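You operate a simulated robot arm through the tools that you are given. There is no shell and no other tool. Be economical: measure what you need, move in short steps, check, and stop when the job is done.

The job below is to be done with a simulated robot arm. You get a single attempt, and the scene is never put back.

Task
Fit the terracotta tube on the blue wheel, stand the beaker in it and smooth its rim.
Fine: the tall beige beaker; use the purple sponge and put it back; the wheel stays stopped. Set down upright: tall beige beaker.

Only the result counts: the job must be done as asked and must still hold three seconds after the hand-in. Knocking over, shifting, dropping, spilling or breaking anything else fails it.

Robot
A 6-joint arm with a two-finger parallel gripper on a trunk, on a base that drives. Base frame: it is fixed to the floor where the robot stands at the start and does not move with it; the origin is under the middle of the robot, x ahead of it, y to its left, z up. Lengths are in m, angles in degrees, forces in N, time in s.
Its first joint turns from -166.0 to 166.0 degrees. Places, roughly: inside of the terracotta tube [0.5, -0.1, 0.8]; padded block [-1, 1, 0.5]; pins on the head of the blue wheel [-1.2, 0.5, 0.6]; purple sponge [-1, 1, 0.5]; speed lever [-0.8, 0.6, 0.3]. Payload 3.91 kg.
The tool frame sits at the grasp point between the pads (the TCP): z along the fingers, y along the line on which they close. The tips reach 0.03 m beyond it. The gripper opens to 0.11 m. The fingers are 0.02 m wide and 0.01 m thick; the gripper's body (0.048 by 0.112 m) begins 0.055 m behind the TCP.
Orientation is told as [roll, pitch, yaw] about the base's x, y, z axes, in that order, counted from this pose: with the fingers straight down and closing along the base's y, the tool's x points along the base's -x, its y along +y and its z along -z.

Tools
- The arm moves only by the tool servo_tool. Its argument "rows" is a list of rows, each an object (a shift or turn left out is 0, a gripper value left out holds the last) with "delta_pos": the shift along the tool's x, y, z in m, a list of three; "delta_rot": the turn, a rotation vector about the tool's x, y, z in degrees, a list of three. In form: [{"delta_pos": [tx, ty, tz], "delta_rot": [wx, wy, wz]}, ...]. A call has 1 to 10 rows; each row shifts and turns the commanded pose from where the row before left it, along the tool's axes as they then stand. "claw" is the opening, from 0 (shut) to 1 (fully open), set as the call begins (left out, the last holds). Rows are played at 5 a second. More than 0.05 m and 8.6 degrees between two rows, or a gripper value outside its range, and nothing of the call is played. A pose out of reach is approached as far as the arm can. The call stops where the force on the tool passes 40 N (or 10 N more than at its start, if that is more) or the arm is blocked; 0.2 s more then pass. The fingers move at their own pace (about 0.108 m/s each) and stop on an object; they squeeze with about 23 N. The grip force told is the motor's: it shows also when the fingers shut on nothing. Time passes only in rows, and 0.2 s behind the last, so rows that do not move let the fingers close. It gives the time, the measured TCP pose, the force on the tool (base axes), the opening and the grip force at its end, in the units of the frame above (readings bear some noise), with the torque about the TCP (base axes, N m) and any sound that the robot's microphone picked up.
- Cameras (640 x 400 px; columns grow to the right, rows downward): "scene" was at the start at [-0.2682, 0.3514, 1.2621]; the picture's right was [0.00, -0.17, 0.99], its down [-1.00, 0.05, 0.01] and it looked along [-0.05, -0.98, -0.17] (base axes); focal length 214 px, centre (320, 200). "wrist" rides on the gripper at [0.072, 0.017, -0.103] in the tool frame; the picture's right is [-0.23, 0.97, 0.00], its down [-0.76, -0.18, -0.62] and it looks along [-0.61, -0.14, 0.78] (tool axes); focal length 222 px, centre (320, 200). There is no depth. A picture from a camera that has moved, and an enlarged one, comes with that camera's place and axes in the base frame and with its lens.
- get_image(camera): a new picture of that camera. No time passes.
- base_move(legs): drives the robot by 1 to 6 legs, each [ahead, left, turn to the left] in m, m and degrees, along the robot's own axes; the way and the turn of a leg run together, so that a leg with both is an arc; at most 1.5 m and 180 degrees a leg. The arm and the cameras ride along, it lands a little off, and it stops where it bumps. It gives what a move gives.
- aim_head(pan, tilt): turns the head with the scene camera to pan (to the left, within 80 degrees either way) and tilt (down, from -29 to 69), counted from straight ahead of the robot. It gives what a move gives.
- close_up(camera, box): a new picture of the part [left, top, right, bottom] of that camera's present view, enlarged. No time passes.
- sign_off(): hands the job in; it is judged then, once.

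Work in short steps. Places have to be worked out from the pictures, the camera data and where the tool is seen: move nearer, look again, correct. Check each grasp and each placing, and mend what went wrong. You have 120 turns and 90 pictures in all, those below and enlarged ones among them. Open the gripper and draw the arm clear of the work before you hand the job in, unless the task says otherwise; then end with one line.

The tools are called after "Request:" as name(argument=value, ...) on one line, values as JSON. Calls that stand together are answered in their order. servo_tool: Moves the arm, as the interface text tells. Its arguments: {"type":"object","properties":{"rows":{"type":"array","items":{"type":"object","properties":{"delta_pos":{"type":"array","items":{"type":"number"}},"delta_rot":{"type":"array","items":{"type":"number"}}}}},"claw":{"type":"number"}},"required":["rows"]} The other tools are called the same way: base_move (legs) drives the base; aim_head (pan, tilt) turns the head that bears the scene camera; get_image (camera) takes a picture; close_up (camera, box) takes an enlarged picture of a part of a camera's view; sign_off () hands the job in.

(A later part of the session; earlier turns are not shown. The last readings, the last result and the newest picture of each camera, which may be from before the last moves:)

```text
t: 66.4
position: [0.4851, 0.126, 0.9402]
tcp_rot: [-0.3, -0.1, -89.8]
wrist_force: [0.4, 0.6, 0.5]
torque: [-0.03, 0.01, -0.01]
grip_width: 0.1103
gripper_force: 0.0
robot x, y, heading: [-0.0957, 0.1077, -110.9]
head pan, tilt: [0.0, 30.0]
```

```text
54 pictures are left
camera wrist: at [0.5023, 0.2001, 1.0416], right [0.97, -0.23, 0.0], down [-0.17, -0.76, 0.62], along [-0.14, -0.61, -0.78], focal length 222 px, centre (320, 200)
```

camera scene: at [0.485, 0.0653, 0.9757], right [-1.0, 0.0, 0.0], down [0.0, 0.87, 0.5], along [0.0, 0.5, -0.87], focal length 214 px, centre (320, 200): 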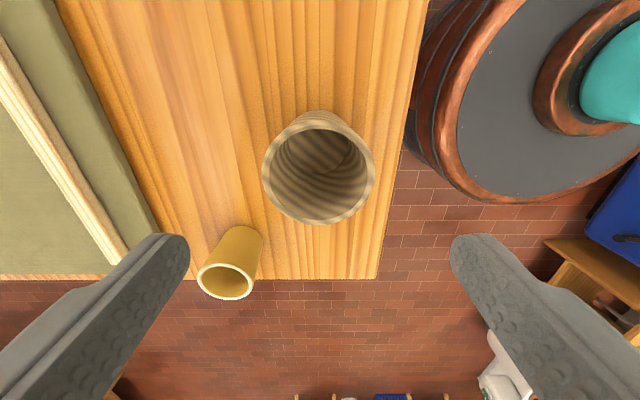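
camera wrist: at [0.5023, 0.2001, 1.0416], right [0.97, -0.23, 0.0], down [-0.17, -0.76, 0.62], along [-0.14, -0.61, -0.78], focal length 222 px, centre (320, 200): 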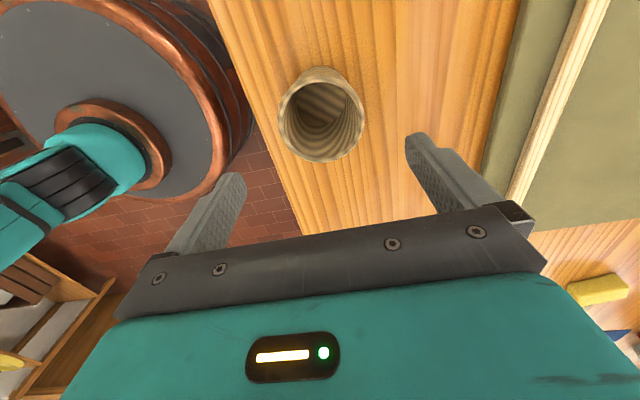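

Rim z is ≈0.825–0.835. Go down so that the tips pass just below the rim (TCP 0.84) and look again.

Request:
servo_tool(rows=[{"delta_pos": [0, 0, 0.035]}, {"delta_pos": [0, 0, 0.035]}, {"delta_pos": [0, 0, 0.03]}, {}])

Request:
aim_head(pan=0, tilt=45)

Request:
get_image(camera="scene")

Request:
get_image(camera="wrist")

```text
t: 67.4
position: [0.485, 0.1276, 0.8393]
tcp_rot: [-0.2, 0.0, -90.0]
wrist_force: [0.0, -0.1, 0.3]
torque: [0.0, 0.01, 0.02]
grip_width: 0.1099
gripper_force: 0.0
robot x, y, heading: [-0.0988, 0.1104, -110.5]
head pan, tilt: [0.0, 30.0]
```

```text
t: 68.1
position: [0.4848, 0.1274, 0.8401]
tcp_rot: [-0.2, -0.1, -89.8]
wrist_force: [0.0, 0.2, -0.5]
torque: [-0.01, 0.01, -0.01]
grip_width: 0.11
gripper_force: 0.0
robot x, y, heading: [-0.1006, 0.1108, -110.8]
head pan, tilt: [0.0, 45.0]
```

```text
53 pictures are left
camera scene: at [0.4842, 0.0883, 0.8853], right [-1.0, 0.0, 0.0], down [0.0, 0.71, 0.71], along [0.0, 0.71, -0.71], focal length 214 px, centre (320, 200)
```

scene: 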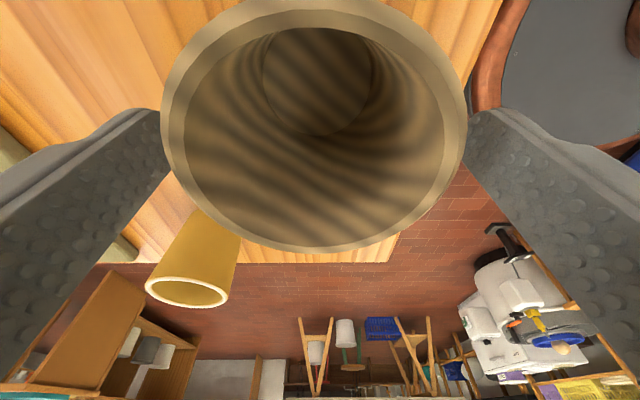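

```text
52 pictures are left
camera wrist: at [0.5016, 0.2004, 0.9421], right [0.97, -0.23, 0.0], down [-0.17, -0.76, 0.62], along [-0.14, -0.61, -0.78], focal length 222 px, centre (320, 200)
```

wrist: 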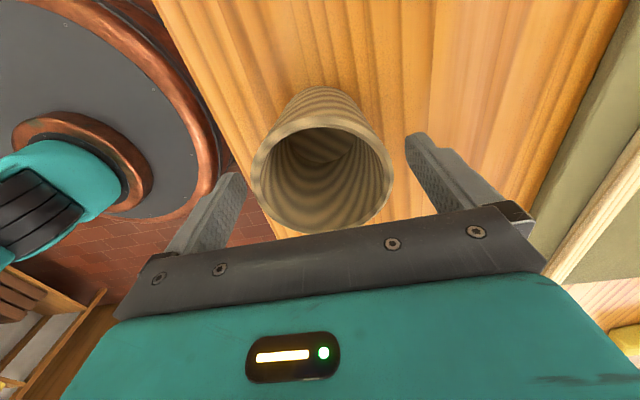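

Rim at ≈0.836, centred in the fingers; tips overlap it by ~2.6 cm, as wanted for later clearance of the tube. Close.

Request:
servo_tool(claw=0, rows=[{"delta_pos": [0, 0, 0.002]}, {}, {}, {}])

Request:
servo_tool(rows=[{"delta_pos": [0, 0, -0.01]}, {"delta_pos": [0, 0, -0.02]}, {"delta_pos": [0, 0, -0.02]}, {}])

Request:
get_image(camera="wrist")

Request:
get_image(camera="scene")

```text
t: 69.1
position: [0.4845, 0.1262, 0.838]
tcp_rot: [-0.2, -0.1, -89.8]
wrist_force: [6.9, 1.6, 15.6]
torque: [0.07, 0.0, -0.06]
grip_width: 0.0791
gripper_force: 23.0
robot x, y, heading: [-0.0974, 0.1112, -110.9]
head pan, tilt: [0.0, 45.0]
```

```text
t: 70.1
position: [0.4847, 0.1272, 0.8868]
tcp_rot: [-0.3, -0.1, -90.0]
wrist_force: [0.0, 0.0, -1.6]
torque: [0.01, 0.02, -0.01]
grip_width: 0.0795
gripper_force: 23.1
robot x, y, heading: [-0.0984, 0.113, -110.6]
head pan, tilt: [0.0, 45.0]
```

```text
51 pictures are left
camera wrist: at [0.502, 0.1999, 0.9903], right [0.97, -0.23, 0.0], down [-0.17, -0.76, 0.63], along [-0.14, -0.61, -0.78], focal length 222 px, centre (320, 200)
```

wrist: 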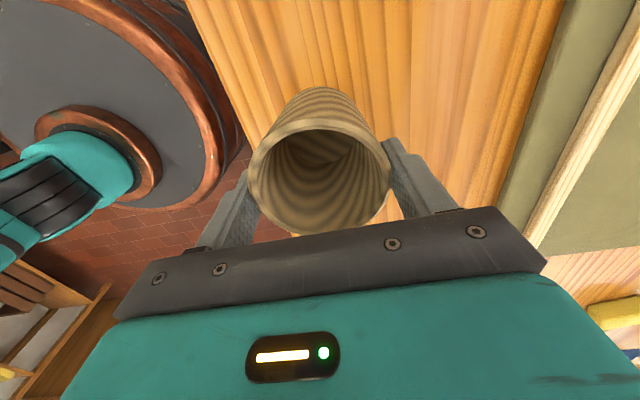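

```text
50 pictures are left
camera scene: at [0.4846, 0.0879, 0.9335], right [-1.0, 0.0, 0.0], down [0.0, 0.71, 0.71], along [0.0, 0.71, -0.71], focal length 214 px, centre (320, 200)
```

scene: 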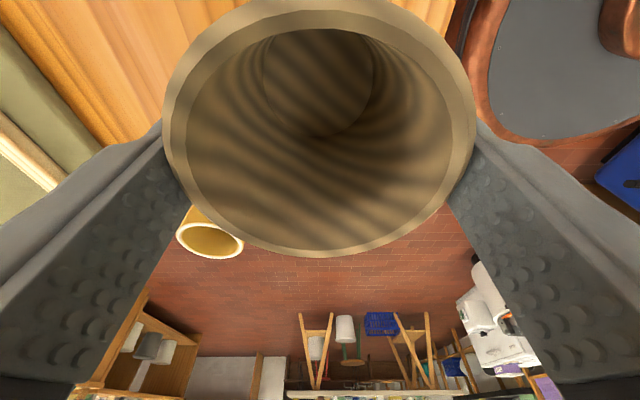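

Beaker held, upright (Ø 0.0795 at the rim). Raise and drive back to the wheel.

Request:
servo_tool(rows=[{"delta_pos": [0, 0, -0.04]}, {"delta_pos": [0, 0, -0.04]}, {"delta_pos": [0, 0, -0.04]}, {"delta_pos": [0, 0, -0.04]}, {}])

Request:
base_move(legs=[[0, 0, 85], [0, 0, 85], [0.183, 0.439, 0]])

Request:
aim_head(pan=0, tilt=0)

Request:
get_image(camera="scene")

```text
t: 71.3
position: [0.4852, 0.1259, 1.0485]
tcp_rot: [-0.3, -0.1, -90.0]
wrist_force: [0.1, 0.2, -1.6]
torque: [0.0, 0.01, -0.01]
grip_width: 0.0791
gripper_force: 23.3
robot x, y, heading: [-0.098, 0.1098, -110.7]
head pan, tilt: [0.0, 45.0]
```

```text
t: 81.4
position: [-0.9594, 0.5752, 1.0477]
tcp_rot: [-0.2, -0.1, 80.4]
wrist_force: [-0.3, 0.0, -2.0]
torque: [-0.02, 0.01, 0.02]
grip_width: 0.0788
gripper_force: 22.9
robot x, y, heading: [-0.3833, 0.4939, 59.4]
head pan, tilt: [0.0, 45.0]
```

```text
t: 82.6
position: [-0.9605, 0.5765, 1.0485]
tcp_rot: [-0.3, -0.1, 80.3]
wrist_force: [0.4, -0.3, -2.1]
torque: [0.01, 0.01, 0.0]
grip_width: 0.0789
gripper_force: 22.8
robot x, y, heading: [-0.3811, 0.4907, 59.3]
head pan, tilt: [0.0, 0.0]
```

```text
49 pictures are left
camera scene: at [-0.9423, 0.6838, 1.0853], right [0.99, -0.17, 0.0], down [-0.17, -0.99, 0.0], along [0.0, 0.0, -1.0], focal length 214 px, centre (320, 200)
```

scene: 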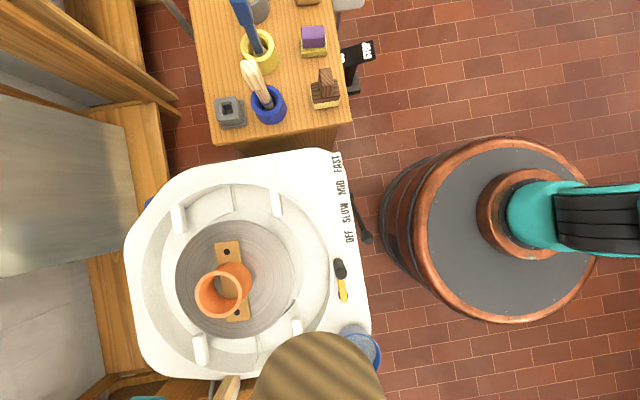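

Back at the wheel. I place the scene camera straight above the tube to measure its centre without parallax.

Request:
servo_tool(rows=[{"delta_rot": [0, 0, -4.9]}, {"delta_rot": [0, 0, -4.8]}, {"delta_pos": [0.0232, 0.032, 0.0183]}, {"delta_pos": [0.0232, 0.032, 0.0183]}, {"delta_pos": [0.0232, 0.032, 0.0183]}, {"delta_pos": [0.0232, 0.032, 0.0183]}, {"delta_pos": [0.0232, 0.032, 0.0183]}, {"delta_pos": [0.0232, 0.032, 0.0183]}, {"delta_pos": [0.0232, 0.032, 0.0183]}, {}])

Request:
get_image(camera="scene")

```text
t: 84.8
position: [-1.183, 0.4143, 0.9197]
tcp_rot: [-0.3, 0.0, 89.9]
wrist_force: [0.3, -0.2, -2.6]
torque: [0.03, 0.0, 0.06]
grip_width: 0.0788
gripper_force: 22.9
robot x, y, heading: [-0.3815, 0.4914, 59.6]
head pan, tilt: [0.0, 0.0]
```

```text
48 pictures are left
camera scene: at [-1.1849, 0.5234, 0.9562], right [1.0, 0.0, 0.01], down [0.0, -1.0, 0.0], along [0.01, 0.0, -1.0], focal length 214 px, centre (320, 200)
```

scene: 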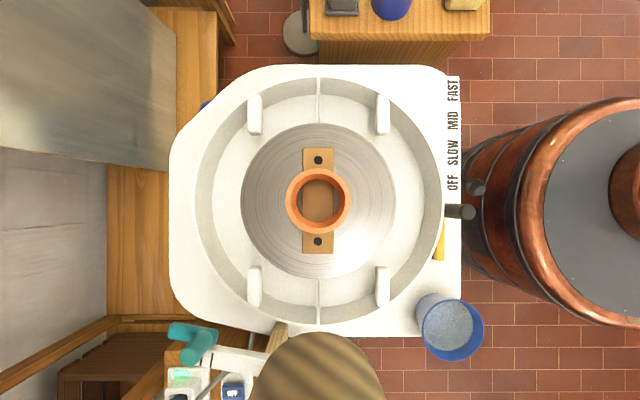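

Tube centre (-1.185,0.521). Move the beaker over it at z 0.73 (its foot just above the tube rim) and check.

Request:
servo_tool(rows=[{"delta_pos": [-0.0362, 0.0006, 0.02]}, {"delta_pos": [-0.0362, 0.0005, 0.02]}, {"delta_pos": [-0.0363, 0.0005, 0.02]}, {"delta_pos": [0, 0, 0.045]}, {"delta_pos": [0, 0, 0.045]}, {"delta_pos": [0, 0, 0.04]}, {}])

Request:
get_image(camera="scene")

Request:
get_image(camera="wrist")

```text
t: 86.4
position: [-1.1816, 0.5213, 0.7287]
tcp_rot: [-0.3, 0.0, 90.0]
wrist_force: [-0.1, 0.3, -2.6]
torque: [-0.02, -0.03, 0.01]
grip_width: 0.0791
gripper_force: 23.0
robot x, y, heading: [-0.3796, 0.4923, 59.4]
head pan, tilt: [0.0, 0.0]
```

```text
47 pictures are left
camera scene: at [-1.1832, 0.632, 0.7655], right [1.0, 0.0, 0.0], down [0.0, -1.0, 0.0], along [0.0, 0.0, -1.0], focal length 214 px, centre (320, 200)
```

scene: 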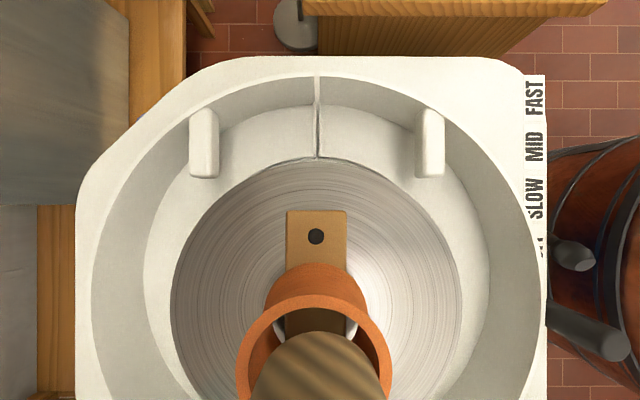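

```text
46 pictures are left
camera wrist: at [-1.2, 0.45, 0.831], right [-0.97, 0.23, 0.0], down [0.17, 0.76, 0.62], along [0.14, 0.61, -0.78], focal length 222 px, centre (320, 200)
```

wrist: 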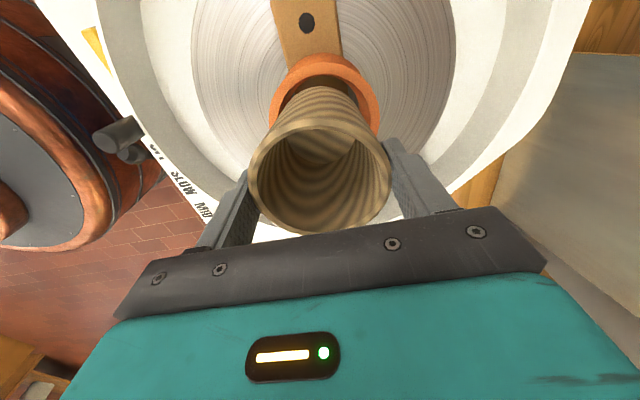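

Tube is ~3 mm further toward -x than the beaker; correct and lower gently into it.

Request:
servo_tool(rows=[{"delta_pos": [-0.001, 0.0035, 0.005]}, {"delta_pos": [0, 0, 0.01]}, {"delta_pos": [0, 0, 0.01]}, {"delta_pos": [0, 0, 0.01]}, {"delta_pos": [0, 0, 0.01]}, {}])

Request:
get_image(camera="scene")

```text
t: 87.8
position: [-1.1859, 0.5227, 0.6836]
tcp_rot: [-0.2, 0.0, 89.9]
wrist_force: [-0.8, 0.7, -2.8]
torque: [-0.01, 0.03, -0.02]
grip_width: 0.0789
gripper_force: 23.0
robot x, y, heading: [-0.3797, 0.4912, 59.4]
head pan, tilt: [0.0, 0.0]
```

```text
45 pictures are left
camera scene: at [-1.188, 0.6331, 0.7209], right [1.0, 0.0, 0.0], down [0.0, -1.0, 0.0], along [0.0, 0.0, -1.0], focal length 214 px, centre (320, 200)
```

scene: 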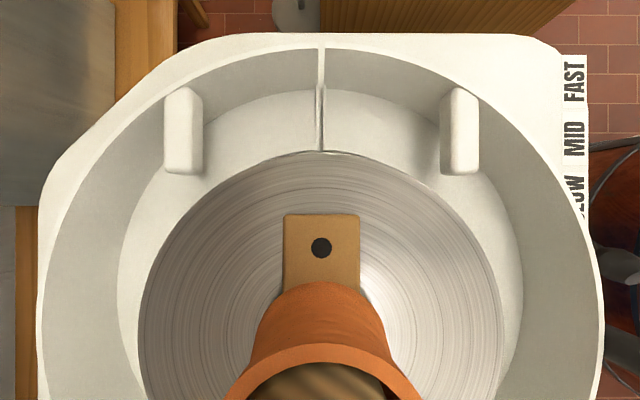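

Centred (tube 323 px, beaker ≈322). Keep lowering.

Request:
servo_tool(rows=[{"delta_pos": [0, 0, 0.008]}, {"delta_pos": [0, 0, 0.008]}, {"delta_pos": [0, 0, 0.008]}, {"delta_pos": [0, 0, 0.004]}, {}])

```text
t: 88.8
position: [-1.185, 0.5222, 0.6615]
tcp_rot: [0.2, 0.1, 90.1]
wrist_force: [10.9, -1.1, 12.1]
torque: [0.0, -0.48, 0.02]
grip_width: 0.0791
gripper_force: 23.1
robot x, y, heading: [-0.3851, 0.4921, 59.5]
head pan, tilt: [0.0, 0.0]
stopped in row 4: the force on the tool passed its limit at 48 N (the readings are from after the stop); the commanded pose is now the measured one
```

Contact at 0.6615, with a sideways force. Look at how it sits.

Request:
get_image(camera="scene")

Request:
close_up(camera="wrist", box=[200, 0, 440, 250])

```text
44 pictures are left
camera scene: at [-1.1876, 0.6331, 0.6993], right [1.0, 0.0, 0.0], down [0.0, -1.0, 0.0], along [0.0, 0.0, -1.0], focal length 214 px, centre (320, 200)
```

scene: 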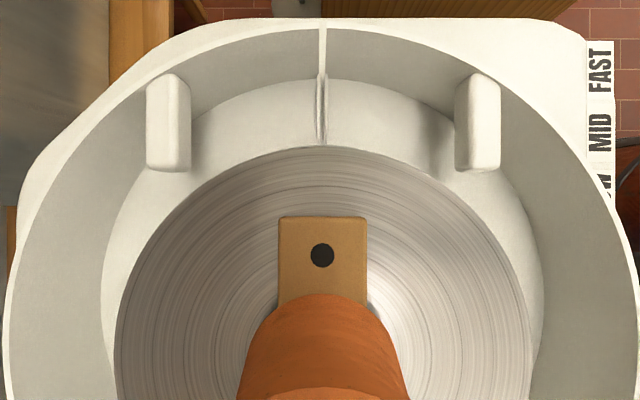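

```text
1.60 times, centred on (320, 125) of wrist
camera zoom: at [-1.2039, 0.4511, 0.7649], right [-0.97, 0.23, 0.0], down [0.18, 0.76, 0.62], along [0.14, 0.61, -0.78], focal length 355 px, centre (320, 320)
```

zoom: 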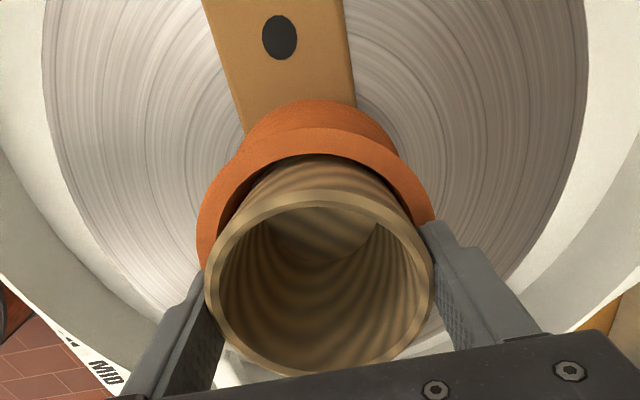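

Torque suggests the foot touches at its -x side. Back off 4 mm, shift 2 mm toward +x, and try again slowly.

Request:
servo_tool(rows=[{"delta_pos": [0, 0, -0.004]}, {"delta_pos": [0, -0.002, 0]}, {"delta_pos": [0, 0, 0.002]}, {"delta_pos": [0, 0, 0.002]}, {"delta_pos": [0, 0, 0.001]}, {}])

```text
t: 90.2
position: [-1.1851, 0.5232, 0.6621]
tcp_rot: [0.2, 0.0, 90.0]
wrist_force: [1.1, -0.4, 33.3]
torque: [-0.02, -1.63, -0.04]
grip_width: 0.079
gripper_force: 23.4
robot x, y, heading: [-0.3832, 0.4946, 59.5]
head pan, tilt: [0.0, 0.0]
```

The torque shows the +x fingertip resting on the tube's rim: the tube is nearly as tall as the beaker (rim ≈0.632), so I hold the beaker too low. I'll lift out, stand it on the free part of the stopped wheel head, and regrip only the top centimetre.

Request:
servo_tool(rows=[{"delta_pos": [0, 0, -0.01]}, {"delta_pos": [0, 0, -0.03]}, {"delta_pos": [0, 0, -0.04]}, {"delta_pos": [-0.034, -0.035, 0]}, {"delta_pos": [-0.034, -0.035, 0]}, {}])

Request:
aim_head(pan=0, tilt=10)

Request:
get_image(camera="scene")

Request:
get_image(camera="wrist")

```text
t: 91.6
position: [-1.1158, 0.5907, 0.7412]
tcp_rot: [0.0, 0.0, 90.0]
wrist_force: [-0.3, 0.4, -2.1]
torque: [-0.04, 0.01, 0.03]
grip_width: 0.079
gripper_force: 22.6
robot x, y, heading: [-0.3831, 0.4928, 59.4]
head pan, tilt: [0.0, 0.0]
```

```text
t: 92.3
position: [-1.1162, 0.5905, 0.7411]
tcp_rot: [0.1, -0.1, 90.0]
wrist_force: [-0.2, -1.2, -1.6]
torque: [0.02, 0.01, -0.02]
grip_width: 0.0789
gripper_force: 22.9
robot x, y, heading: [-0.383, 0.491, 59.6]
head pan, tilt: [0.0, 10.0]
```

```text
42 pictures are left
camera scene: at [-1.1168, 0.6847, 0.7749], right [1.0, 0.0, 0.0], down [0.0, -0.98, 0.17], along [0.0, -0.17, -0.98], focal length 214 px, centre (320, 200)
```

scene: 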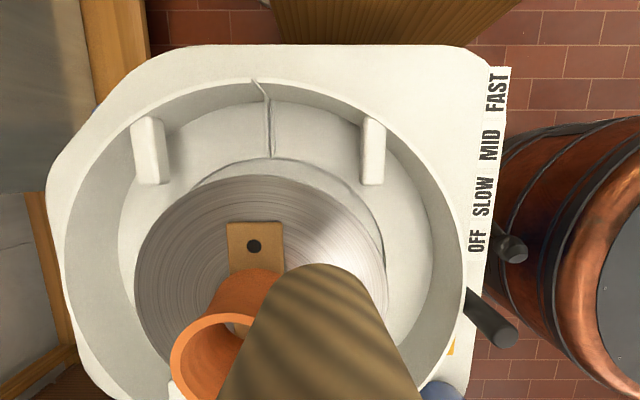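

```text
41 pictures are left
camera wrist: at [-1.1333, 0.5186, 0.8434], right [-0.97, 0.23, 0.0], down [0.18, 0.76, 0.62], along [0.14, 0.61, -0.78], focal length 222 px, centre (320, 200)
```

wrist: 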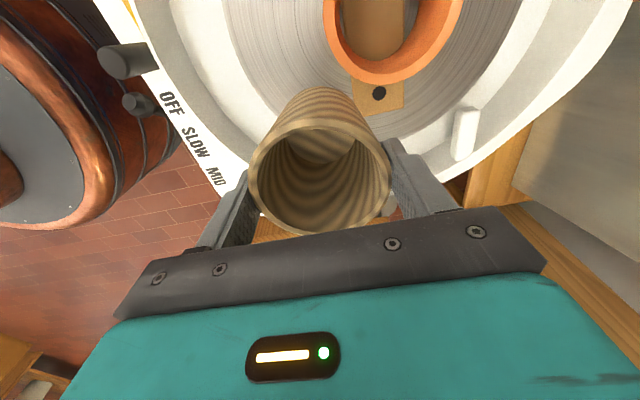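

Clear of the tube. Lower onto the wheel head.

Request:
servo_tool(rows=[{"delta_pos": [0, 0, 0.03]}, {"delta_pos": [0, 0, 0.03]}, {"delta_pos": [0, 0, 0.02]}, {"delta_pos": [0, 0, 0.008]}, {}])

Request:
servo_tool(rows=[{"delta_pos": [0, 0, 0.003]}, {"delta_pos": [0, 0, 0.003]}, {}])

```text
t: 93.5
position: [-1.1152, 0.5903, 0.6525]
tcp_rot: [0.1, 0.0, 90.0]
wrist_force: [-0.1, 0.0, -2.3]
torque: [0.02, 0.03, 0.0]
grip_width: 0.0788
gripper_force: 22.9
robot x, y, heading: [-0.3813, 0.491, 59.6]
head pan, tilt: [0.0, 10.0]
```

```text
t: 94.3
position: [-1.1146, 0.5922, 0.6459]
tcp_rot: [0.0, -0.1, 90.1]
wrist_force: [-0.3, 0.0, -2.4]
torque: [0.03, 0.01, -0.01]
grip_width: 0.0791
gripper_force: 22.9
robot x, y, heading: [-0.3874, 0.4915, 59.6]
head pan, tilt: [0.0, 10.0]
```

Request:
servo_tool(rows=[{"delta_pos": [0, 0, 0.0025]}, {"delta_pos": [0, 0, 0.0025]}, {}])

Request:
servo_tool(rows=[{"delta_pos": [0, 0, 0.002]}, {"delta_pos": [0, 0, 0.002]}, {}])

```text
t: 95.1
position: [-1.1165, 0.5912, 0.6412]
tcp_rot: [-0.1, 0.0, 90.0]
wrist_force: [-0.3, 0.7, -2.6]
torque: [0.0, 0.03, 0.0]
grip_width: 0.0789
gripper_force: 22.8
robot x, y, heading: [-0.3822, 0.4914, 59.6]
head pan, tilt: [0.0, 10.0]
```

```text
t: 95.9
position: [-1.1159, 0.5901, 0.6379]
tcp_rot: [0.1, 0.0, 90.2]
wrist_force: [-3.5, -2.1, 12.1]
torque: [-0.1, -0.09, -0.06]
grip_width: 0.0789
gripper_force: 23.5
robot x, y, heading: [-0.3832, 0.4908, 59.6]
head pan, tilt: [0.0, 10.0]
```

On the head at TCP 0.638. Open slightly, rise 18 mm, and regrip just the top.

Request:
servo_tool(claw=0.84, rows=[{"delta_pos": [0, 0, -0.001]}, {}, {"delta_pos": [0, 0, -0.017]}, {}])

Request:
get_image(camera="wrist")

Request:
servo_tool(claw=0, rows=[{}, {}, {}])

Request:
get_image(camera="wrist")

```text
t: 96.9
position: [-1.1152, 0.5913, 0.6541]
tcp_rot: [0.1, 0.1, 90.0]
wrist_force: [0.2, -0.3, 1.4]
torque: [-0.01, 0.01, 0.03]
grip_width: 0.0923
gripper_force: 0.0
robot x, y, heading: [-0.3807, 0.4941, 59.3]
head pan, tilt: [0.0, 10.0]
```

```text
40 pictures are left
camera wrist: at [-1.1329, 0.5188, 0.7579], right [-0.97, 0.23, 0.0], down [0.18, 0.76, 0.62], along [0.14, 0.61, -0.78], focal length 222 px, centre (320, 200)
```

wrist: 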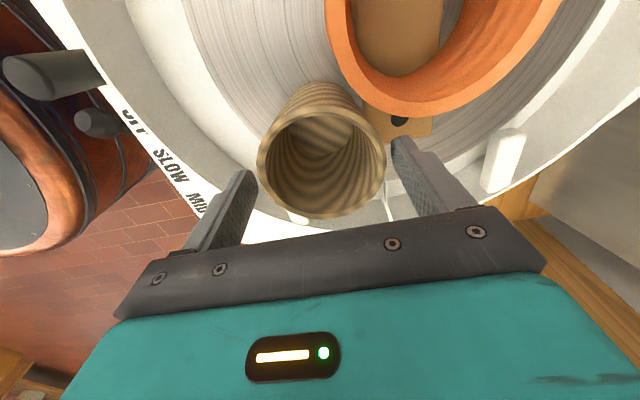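

```text
t: 97.7
position: [-1.116, 0.5913, 0.6554]
tcp_rot: [0.0, -0.1, 89.9]
wrist_force: [0.1, -0.5, 3.9]
torque: [-0.02, -0.07, -0.02]
grip_width: 0.0791
gripper_force: 23.0
robot x, y, heading: [-0.3839, 0.4899, 59.6]
head pan, tilt: [0.0, 10.0]
```

```text
39 pictures are left
camera wrist: at [-1.1329, 0.5187, 0.7579], right [-0.97, 0.23, 0.0], down [0.18, 0.76, 0.62], along [0.14, 0.61, -0.78], focal length 222 px, centre (320, 200)
```

wrist: 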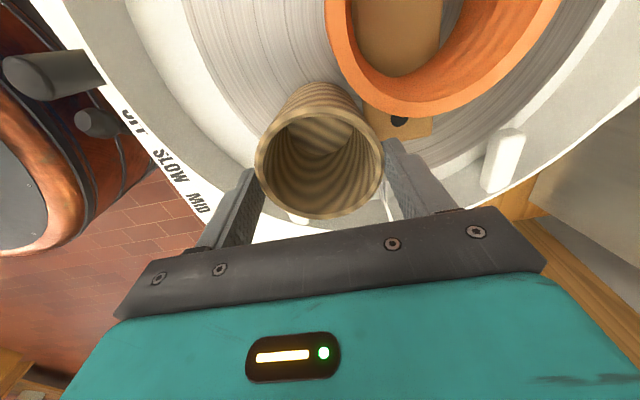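

Regripped 18 mm higher. Lift, move back over the tube, and check alignment.

Request:
servo_tool(rows=[{"delta_pos": [0, 0, -0.015]}, {"delta_pos": [0, 0, -0.04]}, {"delta_pos": [0, 0, -0.045]}, {"delta_pos": [0.0343, 0.035, 0]}, {"delta_pos": [0.0342, 0.035, 0]}, {}])

Request:
aim_head(pan=0, tilt=0)

Request:
get_image(camera="scene")

```text
t: 99.1
position: [-1.1875, 0.5218, 0.7561]
tcp_rot: [0.1, 0.0, 90.0]
wrist_force: [0.3, -0.6, -2.1]
torque: [-0.01, 0.03, -0.03]
grip_width: 0.0791
gripper_force: 22.9
robot x, y, heading: [-0.3809, 0.497, 59.5]
head pan, tilt: [0.0, 10.0]
```

```text
t: 99.8
position: [-1.185, 0.521, 0.755]
tcp_rot: [0.0, 0.0, 90.1]
wrist_force: [0.8, 0.5, -1.4]
torque: [0.0, 0.02, -0.04]
grip_width: 0.079
gripper_force: 22.6
robot x, y, heading: [-0.3822, 0.4929, 59.3]
head pan, tilt: [0.0, 0.0]
```

```text
38 pictures are left
camera scene: at [-1.1866, 0.6316, 0.7926], right [1.0, 0.0, 0.0], down [0.0, -1.0, 0.0], along [0.0, 0.0, -1.0], focal length 214 px, centre (320, 200)
```

scene: 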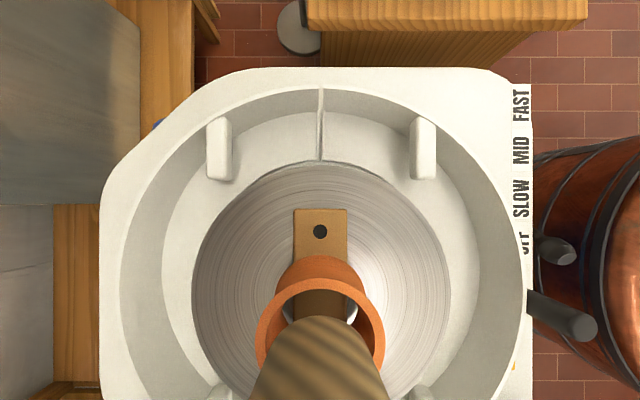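

x is aligned to a pixel. Lower into the tube.

Request:
servo_tool(rows=[{"delta_pos": [-0.001, 0, 0.02]}, {"delta_pos": [0, 0, 0.02]}, {"delta_pos": [0, 0, 0.02]}, {"delta_pos": [0, 0, 0.01]}, {"delta_pos": [0, 0, 0.008]}, {}])

Request:
servo_tool(rows=[{"delta_pos": [0, 0, 0.003]}, {"delta_pos": [0, 0, 0.002]}, {"delta_pos": [0, 0, 0.002]}, {}])

```text
t: 101.2
position: [-1.1862, 0.5237, 0.6773]
tcp_rot: [0.0, 0.0, 90.0]
wrist_force: [-0.1, -0.1, -2.1]
torque: [-0.01, -0.01, -0.01]
grip_width: 0.0789
gripper_force: 23.2
robot x, y, heading: [-0.3846, 0.4898, 59.4]
head pan, tilt: [0.0, 0.0]
```

```text
t: 102.2
position: [-1.1837, 0.5238, 0.6703]
tcp_rot: [0.1, 0.0, 90.0]
wrist_force: [-0.2, -1.0, -1.8]
torque: [-0.05, -0.03, -0.02]
grip_width: 0.0793
gripper_force: 22.9
robot x, y, heading: [-0.387, 0.4934, 59.6]
head pan, tilt: [0.0, 0.0]
```

Request:
servo_tool(rows=[{"delta_pos": [0, 0, 0.0015]}, {"delta_pos": [0, 0, 0.0015]}, {}])

Request:
servo_tool(rows=[{"delta_pos": [0, 0, 0.0015]}, {"delta_pos": [0, 0, 0.0015]}, {}])

```text
t: 103.0
position: [-1.1843, 0.5237, 0.6666]
tcp_rot: [0.1, -0.1, 90.0]
wrist_force: [0.3, -2.4, 4.4]
torque: [-0.06, -0.15, -0.02]
grip_width: 0.0789
gripper_force: 22.5
robot x, y, heading: [-0.384, 0.4899, 59.5]
head pan, tilt: [0.0, 0.0]
```

```text
t: 103.8
position: [-1.1862, 0.5242, 0.6658]
tcp_rot: [0.1, -0.1, 90.0]
wrist_force: [-4.1, -0.8, 14.7]
torque: [-0.07, 0.11, -0.05]
grip_width: 0.0789
gripper_force: 23.0
robot x, y, heading: [-0.3838, 0.4896, 59.3]
head pan, tilt: [0.0, 0.0]
```

Seated exactly where expected (0.666). Release and rise.

Request:
servo_tool(claw=1, rows=[{"delta_pos": [0, 0, -0.001]}, {}, {"delta_pos": [0, 0, -0.03]}, {"delta_pos": [0, 0, -0.045]}, {"delta_pos": [0, 0, -0.045]}, {}])

Request:
aim_head(pan=0, tilt=30)

Request:
get_image(camera="scene")

Request:
get_image(camera="wrist")

```text
t: 105.2
position: [-1.1864, 0.5234, 0.7853]
tcp_rot: [0.0, 0.1, 90.0]
wrist_force: [-0.3, -0.2, -1.1]
torque: [-0.01, 0.01, -0.02]
grip_width: 0.11
gripper_force: 0.1
robot x, y, heading: [-0.3811, 0.4924, 59.3]
head pan, tilt: [0.0, 0.0]
```

```text
t: 106.2
position: [-1.1852, 0.5235, 0.7845]
tcp_rot: [0.0, 0.1, 90.0]
wrist_force: [-0.9, 0.2, -0.4]
torque: [-0.01, -0.02, 0.0]
grip_width: 0.1098
gripper_force: 0.0
robot x, y, heading: [-0.3838, 0.4915, 59.5]
head pan, tilt: [0.0, 30.0]
```

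```text
37 pictures are left
camera scene: at [-1.1864, 0.585, 0.8209], right [1.0, 0.0, 0.0], down [0.0, -0.87, 0.5], along [0.0, -0.5, -0.87], focal length 214 px, centre (320, 200)
```

scene: 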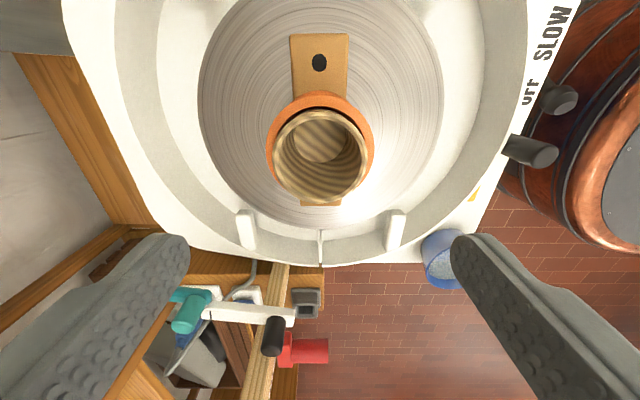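

```text
36 pictures are left
camera wrist: at [-1.2029, 0.4513, 0.887], right [-0.97, 0.23, 0.0], down [0.18, 0.76, 0.62], along [0.14, 0.61, -0.78], focal length 222 px, centre (320, 200)
```

wrist: 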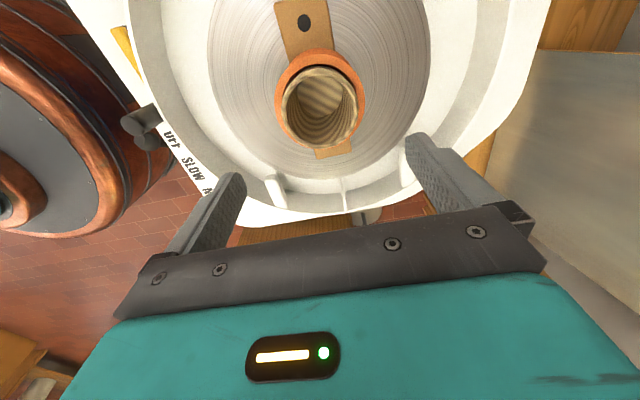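

The beaker stands centred and upright in the tube, rim ≈0.646. Now to the sponge: rise and move over the stand.

Request:
servo_tool(rows=[{"delta_pos": [0, 0, -0.045]}, {"delta_pos": [0, 0, -0.045]}, {"delta_pos": [0, 0, -0.045]}, {"delta_pos": [0, 0, -0.04]}, {"delta_pos": [-0.038, -0.0247, 0]}, {"delta_pos": [-0.038, -0.0247, 0]}, {"delta_pos": [-0.038, -0.0247, 0]}, {"delta_pos": [-0.038, -0.0247, 0]}, {"delta_pos": [-0.038, -0.0247, 0]}, {"delta_pos": [-0.038, -0.0247, 0]}])

Request:
servo_tool(rows=[{"delta_pos": [-0.038, -0.0247, 0]}, {"delta_pos": [-0.038, -0.0247, 0]}, {"delta_pos": [-0.038, -0.0247, 0]}, {"delta_pos": [-0.038, -0.0247, 0]}, {"delta_pos": [-0.038, -0.0247, 0]}, {"delta_pos": [-0.038, -0.0247, 0]}, {}])

Request:
aim_head(pan=0, tilt=0)

Request:
get_image(camera="scene")

Request:
get_image(camera="wrist")

```text
t: 108.3
position: [-1.0373, 0.7516, 0.96]
tcp_rot: [0.0, -0.1, 90.1]
wrist_force: [0.3, 0.2, -0.2]
torque: [0.01, -0.05, 0.02]
grip_width: 0.11
gripper_force: 0.1
robot x, y, heading: [-0.3862, 0.4942, 59.5]
head pan, tilt: [0.0, 30.0]
```

```text
t: 110.0
position: [-0.8904, 0.9801, 0.9612]
tcp_rot: [0.0, 0.1, 90.0]
wrist_force: [0.2, -0.1, 0.5]
torque: [-0.01, -0.02, 0.01]
grip_width: 0.1098
gripper_force: 0.0
robot x, y, heading: [-0.3827, 0.4916, 59.5]
head pan, tilt: [0.0, 30.0]
```

```text
t: 110.9
position: [-0.8893, 0.9808, 0.9607]
tcp_rot: [0.0, 0.0, 90.0]
wrist_force: [-0.2, 0.0, 0.0]
torque: [0.02, 0.0, -0.01]
grip_width: 0.11
gripper_force: 0.0
robot x, y, heading: [-0.3794, 0.4913, 59.5]
head pan, tilt: [0.0, 0.0]
```

```text
35 pictures are left
camera scene: at [-0.8909, 1.0904, 0.9981], right [1.0, 0.0, 0.0], down [0.0, -1.0, 0.0], along [0.0, 0.0, -1.0], focal length 214 px, centre (320, 200)
```

scene: 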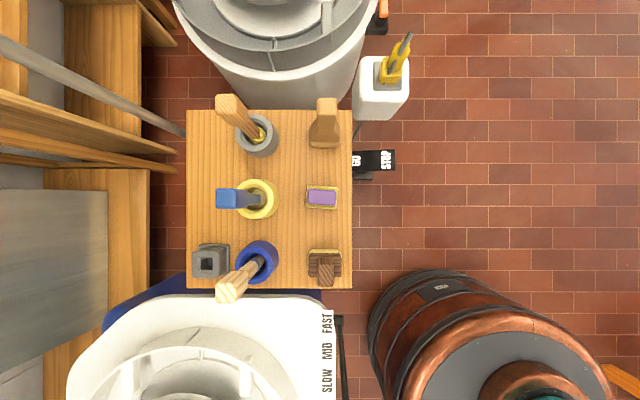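

```text
34 pictures are left
camera wrist: at [-0.9074, 0.9085, 1.0637], right [-0.97, 0.23, 0.0], down [0.18, 0.76, 0.62], along [0.14, 0.61, -0.78], focal length 222 px, centre (320, 200)
```

wrist: 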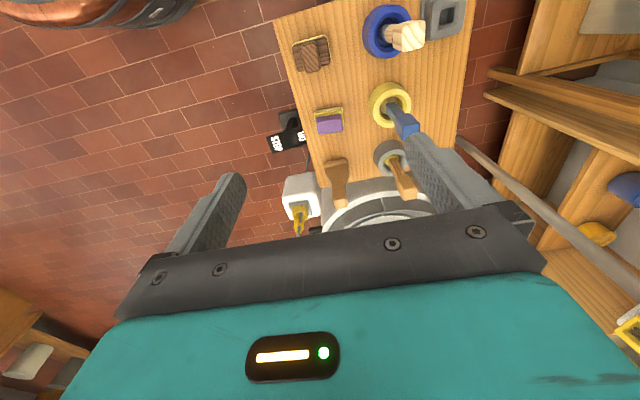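

Sponge top ≈(-0.888,1.0955), about 57×36 mm, long side along x (the closing axis), z≈0.55. Move above it and lower to look at its thickness.

Request:
servo_tool(rows=[{"delta_pos": [-0.0383, -0.0005, 0.03]}, {"delta_pos": [-0.0383, -0.0005, 0.03]}, {"delta_pos": [-0.0383, 0, 0.03]}, {"delta_pos": [0, 0, 0.045]}, {"delta_pos": [0, 0, 0.045]}, {"delta_pos": [0, 0, 0.045]}, {"delta_pos": [0, 0, 0.045]}, {}])

Request:
aim_head(pan=0, tilt=35)

Request:
get_image(camera="scene")

Request:
get_image(camera="wrist")

```text
t: 112.7
position: [-0.8881, 1.0952, 0.6891]
tcp_rot: [0.0, 0.0, 90.0]
wrist_force: [0.8, -0.4, -0.4]
torque: [0.02, -0.01, 0.0]
grip_width: 0.1102
gripper_force: 0.0
robot x, y, heading: [-0.3832, 0.4919, 59.3]
head pan, tilt: [0.0, 0.0]
```

```text
t: 113.7
position: [-0.888, 1.0944, 0.6894]
tcp_rot: [-0.1, 0.0, 90.0]
wrist_force: [0.4, -0.1, 1.2]
torque: [0.03, 0.01, 0.04]
grip_width: 0.1098
gripper_force: 0.0
robot x, y, heading: [-0.3818, 0.4937, 59.3]
head pan, tilt: [0.0, 35.0]
```

```text
33 pictures are left
camera scene: at [-0.8889, 1.1484, 0.7285], right [1.0, 0.0, 0.0], down [0.0, -0.82, 0.57], along [0.0, -0.57, -0.82], focal length 214 px, centre (320, 200)
```

scene: 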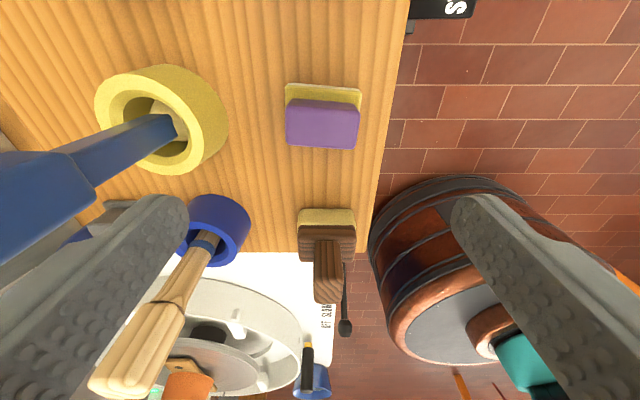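

```text
32 pictures are left
camera wrist: at [-0.9054, 1.0224, 0.7922], right [-0.97, 0.23, 0.0], down [0.18, 0.76, 0.62], along [0.14, 0.61, -0.78], focal length 222 px, centre (320, 200)
```

wrist: 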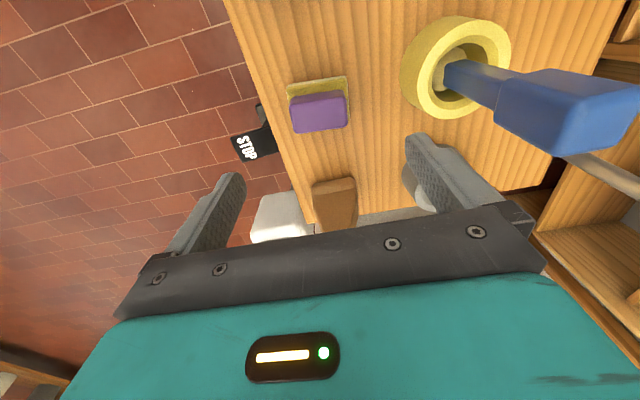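

Zoom to see sponge versus block thickness.

Request:
servo_tool(claw=0.82, rows=[{"delta_pos": [-0.002, -0.001, 0.03]}, {"delta_pos": [0, 0, 0.03]}, {"delta_pos": [0, 0, 0.025]}, {}])

Request:
aim_head(pan=0, tilt=55)

Request:
get_image(camera="scene")

Request:
close_up(camera="wrist", box=[200, 40, 440, 190])

```text
t: 114.7
position: [-0.8896, 1.0965, 0.6041]
tcp_rot: [0.0, 0.0, 90.0]
wrist_force: [0.4, 0.4, 0.3]
torque: [0.0, 0.02, 0.01]
grip_width: 0.0901
gripper_force: 0.1
robot x, y, heading: [-0.3872, 0.4961, 59.5]
head pan, tilt: [0.0, 35.0]
```

```text
t: 115.5
position: [-0.8877, 1.0971, 0.605]
tcp_rot: [0.0, 0.0, 90.0]
wrist_force: [0.0, 0.5, -0.6]
torque: [-0.02, 0.01, -0.02]
grip_width: 0.0903
gripper_force: 0.0
robot x, y, heading: [-0.3839, 0.4901, 59.5]
head pan, tilt: [0.0, 55.0]
```

```text
31 pictures are left
camera scene: at [-0.8884, 1.1222, 0.6603], right [1.0, 0.0, 0.0], down [0.0, -0.57, 0.82], along [0.0, -0.82, -0.57], focal length 214 px, centre (320, 200)
```

scene: 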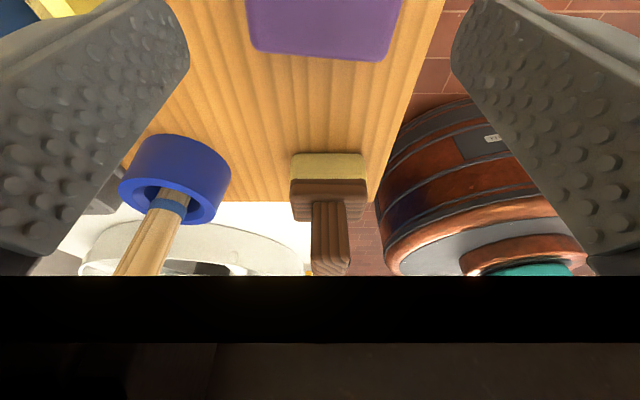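

```text
2.67 times, centred on (320, 115) of wrist
camera zoom: at [-0.9049, 1.0246, 0.7081], right [-0.97, 0.23, 0.0], down [0.18, 0.76, 0.62], along [0.14, 0.61, -0.78], focal length 592 px, centre (320, 427)
```

zoom: 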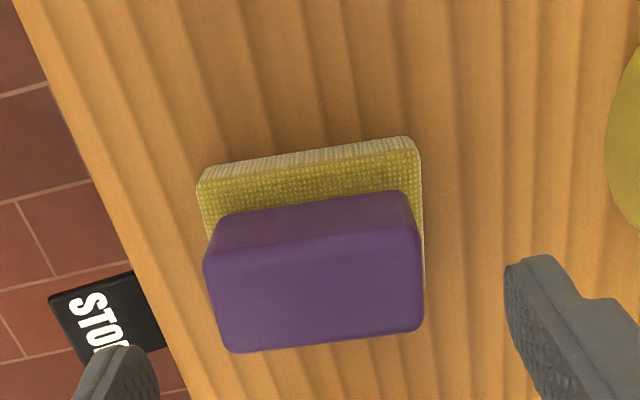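

Sponge ≈57×33 mm and ≈3 cm thick. For exact height I touch its top lightly with shut fingers.

Request:
servo_tool(claw=0, rows=[{}, {}, {}, {}])

Request:
servo_tool(rows=[{"delta_pos": [0, 0, 0.002]}, {"delta_pos": [0, 0, 0.002]}, {"delta_pos": [0, 0, 0.002]}, {"delta_pos": [0, 0, 0.002]}, {}])

Request:
servo_tool(rows=[{"delta_pos": [0, 0, 0.002]}, {"delta_pos": [0, 0, 0.002]}, {"delta_pos": [0, 0, 0.002]}, {}])

```text
t: 116.5
position: [-0.8883, 1.096, 0.6048]
tcp_rot: [0.0, 0.0, 90.0]
wrist_force: [0.4, 0.2, 0.2]
torque: [0.0, 0.03, 0.0]
grip_width: 0.0001
gripper_force: 23.3
robot x, y, heading: [-0.3806, 0.4902, 59.4]
head pan, tilt: [0.0, 55.0]
```

```text
t: 117.7
position: [-0.8878, 1.097, 0.5964]
tcp_rot: [0.0, 0.0, 90.0]
wrist_force: [-0.3, 0.7, 0.7]
torque: [-0.02, 0.02, 0.03]
grip_width: 0.0
gripper_force: 23.4
robot x, y, heading: [-0.3821, 0.4943, 59.7]
head pan, tilt: [0.0, 55.0]
```

```text
t: 118.7
position: [-0.8867, 1.0975, 0.5905]
tcp_rot: [-0.1, -0.1, 90.0]
wrist_force: [0.2, 0.7, 0.0]
torque: [-0.02, -0.02, 0.04]
grip_width: 0.0001
gripper_force: 22.9
robot x, y, heading: [-0.383, 0.4933, 59.3]
head pan, tilt: [0.0, 55.0]
```

Tips now at 0.5605, no contact; continue in small steps.

Request:
servo_tool(rows=[{"delta_pos": [0, 0, 0.002]}, {"delta_pos": [0, 0, 0.002]}, {}])

Request:
servo_tool(rows=[{"delta_pos": [0, 0, 0.002]}, {"delta_pos": [0, 0, 0.002]}, {}])

Request:
servo_tool(rows=[{"delta_pos": [0, 0, 0.002]}, {}])

```text
t: 119.7
position: [-0.888, 1.0966, 0.5882]
tcp_rot: [0.2, -0.2, 90.1]
wrist_force: [1.7, -1.6, 12.3]
torque: [-0.09, -0.04, 0.0]
grip_width: 0.0
gripper_force: 22.8
robot x, y, heading: [-0.3837, 0.4902, 59.9]
head pan, tilt: [0.0, 55.0]
stopped in row 3: the force on the tool passed its limit at 41 N (the readings are from after the stop); the commanded pose is now the measured one
```

```text
t: 120.2
position: [-0.8882, 1.0976, 0.5912]
tcp_rot: [0.3, -0.3, 90.1]
wrist_force: [1.4, -0.4, 14.0]
torque: [-0.11, -0.05, 0.04]
grip_width: 0.0
gripper_force: 23.4
robot x, y, heading: [-0.3825, 0.4922, 59.4]
head pan, tilt: [0.0, 55.0]
stopped in row 2: the force on the tool passed its limit at 44 N (the readings are from after the stop); the commanded pose is now the measured one
```

```text
t: 120.8
position: [-0.889, 1.099, 0.5897]
tcp_rot: [0.5, -0.6, 90.1]
wrist_force: [1.3, -1.4, 12.8]
torque: [-0.11, -0.04, 0.03]
grip_width: 0.0002
gripper_force: 23.2
robot x, y, heading: [-0.383, 0.4907, 59.4]
head pan, tilt: [0.0, 55.0]
stopped in row 2: the force on the tool passed its limit at 41 N (the readings are from after the stop); the commanded pose is now the measured one
```

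Sponge top is at z≈0.560. Back off, straighten, open, and go down to TCP 0.572 for a grip on its upper 18 mm.

Request:
servo_tool(claw=0.82, rows=[{"delta_pos": [0, 0, -0.02]}, {"delta_rot": [-0.6, 0.5, 0]}, {}, {}])

Request:
close_up(camera="wrist", box=[200, 40, 440, 190])

```text
t: 121.8
position: [-0.8884, 1.0993, 0.6085]
tcp_rot: [0.9, 0.1, 90.1]
wrist_force: [0.4, -0.4, 0.4]
torque: [0.0, 0.01, 0.04]
grip_width: 0.0905
gripper_force: 0.1
robot x, y, heading: [-0.382, 0.4902, 59.5]
head pan, tilt: [0.0, 55.0]
```

```text
2.67 times, centred on (320, 115) of wrist
camera zoom: at [-0.9046, 1.0272, 0.7118], right [-0.97, 0.23, 0.02], down [0.19, 0.76, 0.62], along [0.13, 0.61, -0.79], focal length 592 px, centre (320, 427)
```

zoom: 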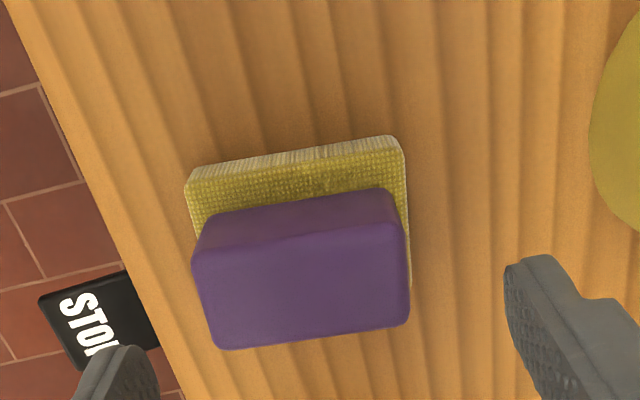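

Sponge undisturbed. Fix the residual roll and descend.

Request:
servo_tool(rows=[{"delta_rot": [0, -0.9, 0]}, {"delta_pos": [0.0015, 0, 0.012]}, {"delta_pos": [0, 0, 0.012]}, {"delta_pos": [0, 0, 0.012]}, {}])

Request:
get_image(camera="wrist")

```text
t: 123.0
position: [-0.889, 1.0976, 0.5713]
tcp_rot: [1.0, -0.8, 90.0]
wrist_force: [-0.7, -0.4, -0.2]
torque: [-0.01, 0.04, -0.01]
grip_width: 0.0903
gripper_force: 0.0
robot x, y, heading: [-0.3795, 0.4941, 59.3]
head pan, tilt: [0.0, 55.0]
```

```text
28 pictures are left
camera wrist: at [-0.9055, 1.0239, 0.6744], right [-0.97, 0.23, 0.02], down [0.19, 0.75, 0.63], along [0.13, 0.62, -0.78], focal length 222 px, centre (320, 200)
```

wrist: 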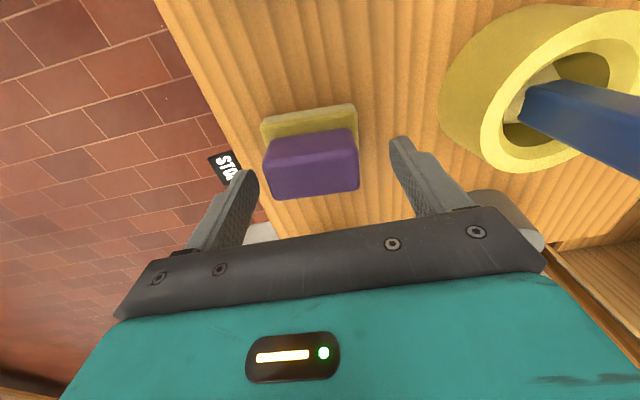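

Now I know the sign: straighten with tool rotation (+1.0, +0.8), then close on the sponge.

Request:
servo_tool(rows=[{"delta_rot": [1.0, 0.8, 0]}, {}])

Request:
servo_tool(claw=0, rows=[{}, {}, {}, {}])

```text
t: 123.5
position: [-0.8903, 1.0977, 0.5733]
tcp_rot: [0.0, 0.0, 90.1]
wrist_force: [-0.5, -0.2, -0.1]
torque: [0.01, 0.0, -0.02]
grip_width: 0.09
gripper_force: 0.2
robot x, y, heading: [-0.3825, 0.4918, 59.4]
head pan, tilt: [0.0, 55.0]
```

```text
t: 124.5
position: [-0.8905, 1.0973, 0.5727]
tcp_rot: [0.0, 0.0, 90.1]
wrist_force: [-0.3, 0.3, 0.6]
torque: [-0.01, -0.01, -0.02]
grip_width: 0.0597
gripper_force: 23.6
robot x, y, heading: [-0.3793, 0.4928, 59.6]
head pan, tilt: [0.0, 55.0]
```

Gripped at 59.7 mm. Lift 4 cm and check that the block stays.

Request:
servo_tool(rows=[{"delta_pos": [0, 0, -0.01]}, {"delta_pos": [0, 0, -0.015]}, {"delta_pos": [0, 0, -0.015]}, {}])

Request:
get_image(camera="wrist")

```text
t: 125.5
position: [-0.8896, 1.0972, 0.612]
tcp_rot: [0.1, 0.0, 90.0]
wrist_force: [-0.1, 0.7, -0.3]
torque: [0.01, -0.02, 0.01]
grip_width: 0.0599
gripper_force: 22.8
robot x, y, heading: [-0.3831, 0.4891, 59.6]
head pan, tilt: [0.0, 55.0]
```

```text
27 pictures are left
camera wrist: at [-0.9067, 1.0255, 0.7148], right [-0.97, 0.23, 0.0], down [0.18, 0.76, 0.62], along [0.14, 0.61, -0.78], focal length 222 px, centre (320, 200)
```

wrist: 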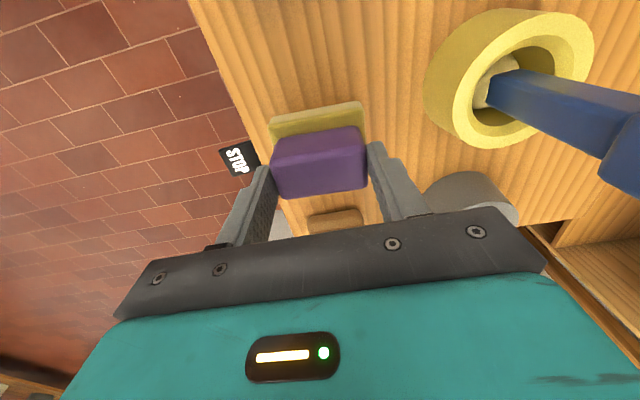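

The yellow layer appears to have come along; check whether it is the sponge's own base.

Request:
close_up(camera="wrist", box=[220, 60, 420, 185])

Request:
servo_tool(rows=[{"delta_pos": [0, 0, -0.04]}, {"delta_pos": [0, 0, -0.04]}, {"delta_pos": [0, 0, -0.04]}])

Request:
get_image(camera="wrist")

```text
3.20 times, centred on (320, 122) of wrist
camera zoom: at [-0.9067, 1.0255, 0.7148], right [-0.97, 0.23, 0.0], down [0.18, 0.76, 0.62], along [0.14, 0.61, -0.78], focal length 711 px, centre (320, 448)
```

zoom: 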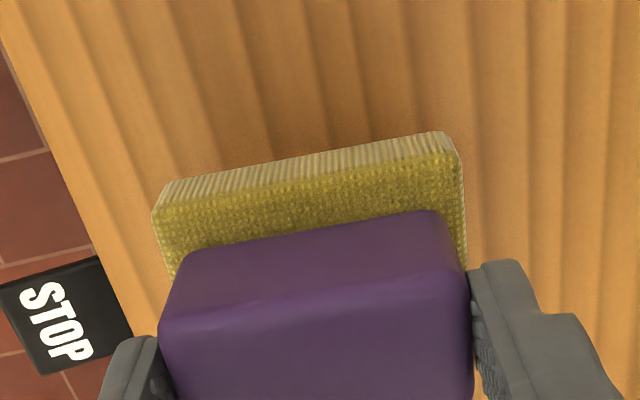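

```text
t: 126.3
position: [-0.888, 1.097, 0.7313]
tcp_rot: [0.1, -0.1, 90.1]
wrist_force: [0.0, -0.4, 0.1]
torque: [0.0, -0.03, 0.03]
grip_width: 0.0598
gripper_force: 23.2
robot x, y, heading: [-0.3844, 0.4923, 59.3]
head pan, tilt: [0.0, 55.0]
```

```text
25 pictures are left
camera wrist: at [-0.9062, 1.0248, 0.8342], right [-0.97, 0.23, 0.0], down [0.18, 0.76, 0.62], along [0.14, 0.61, -0.78], focal length 222 px, centre (320, 200)
```

wrist: 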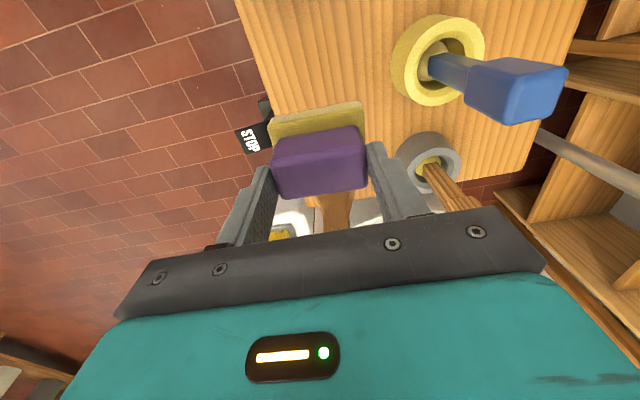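

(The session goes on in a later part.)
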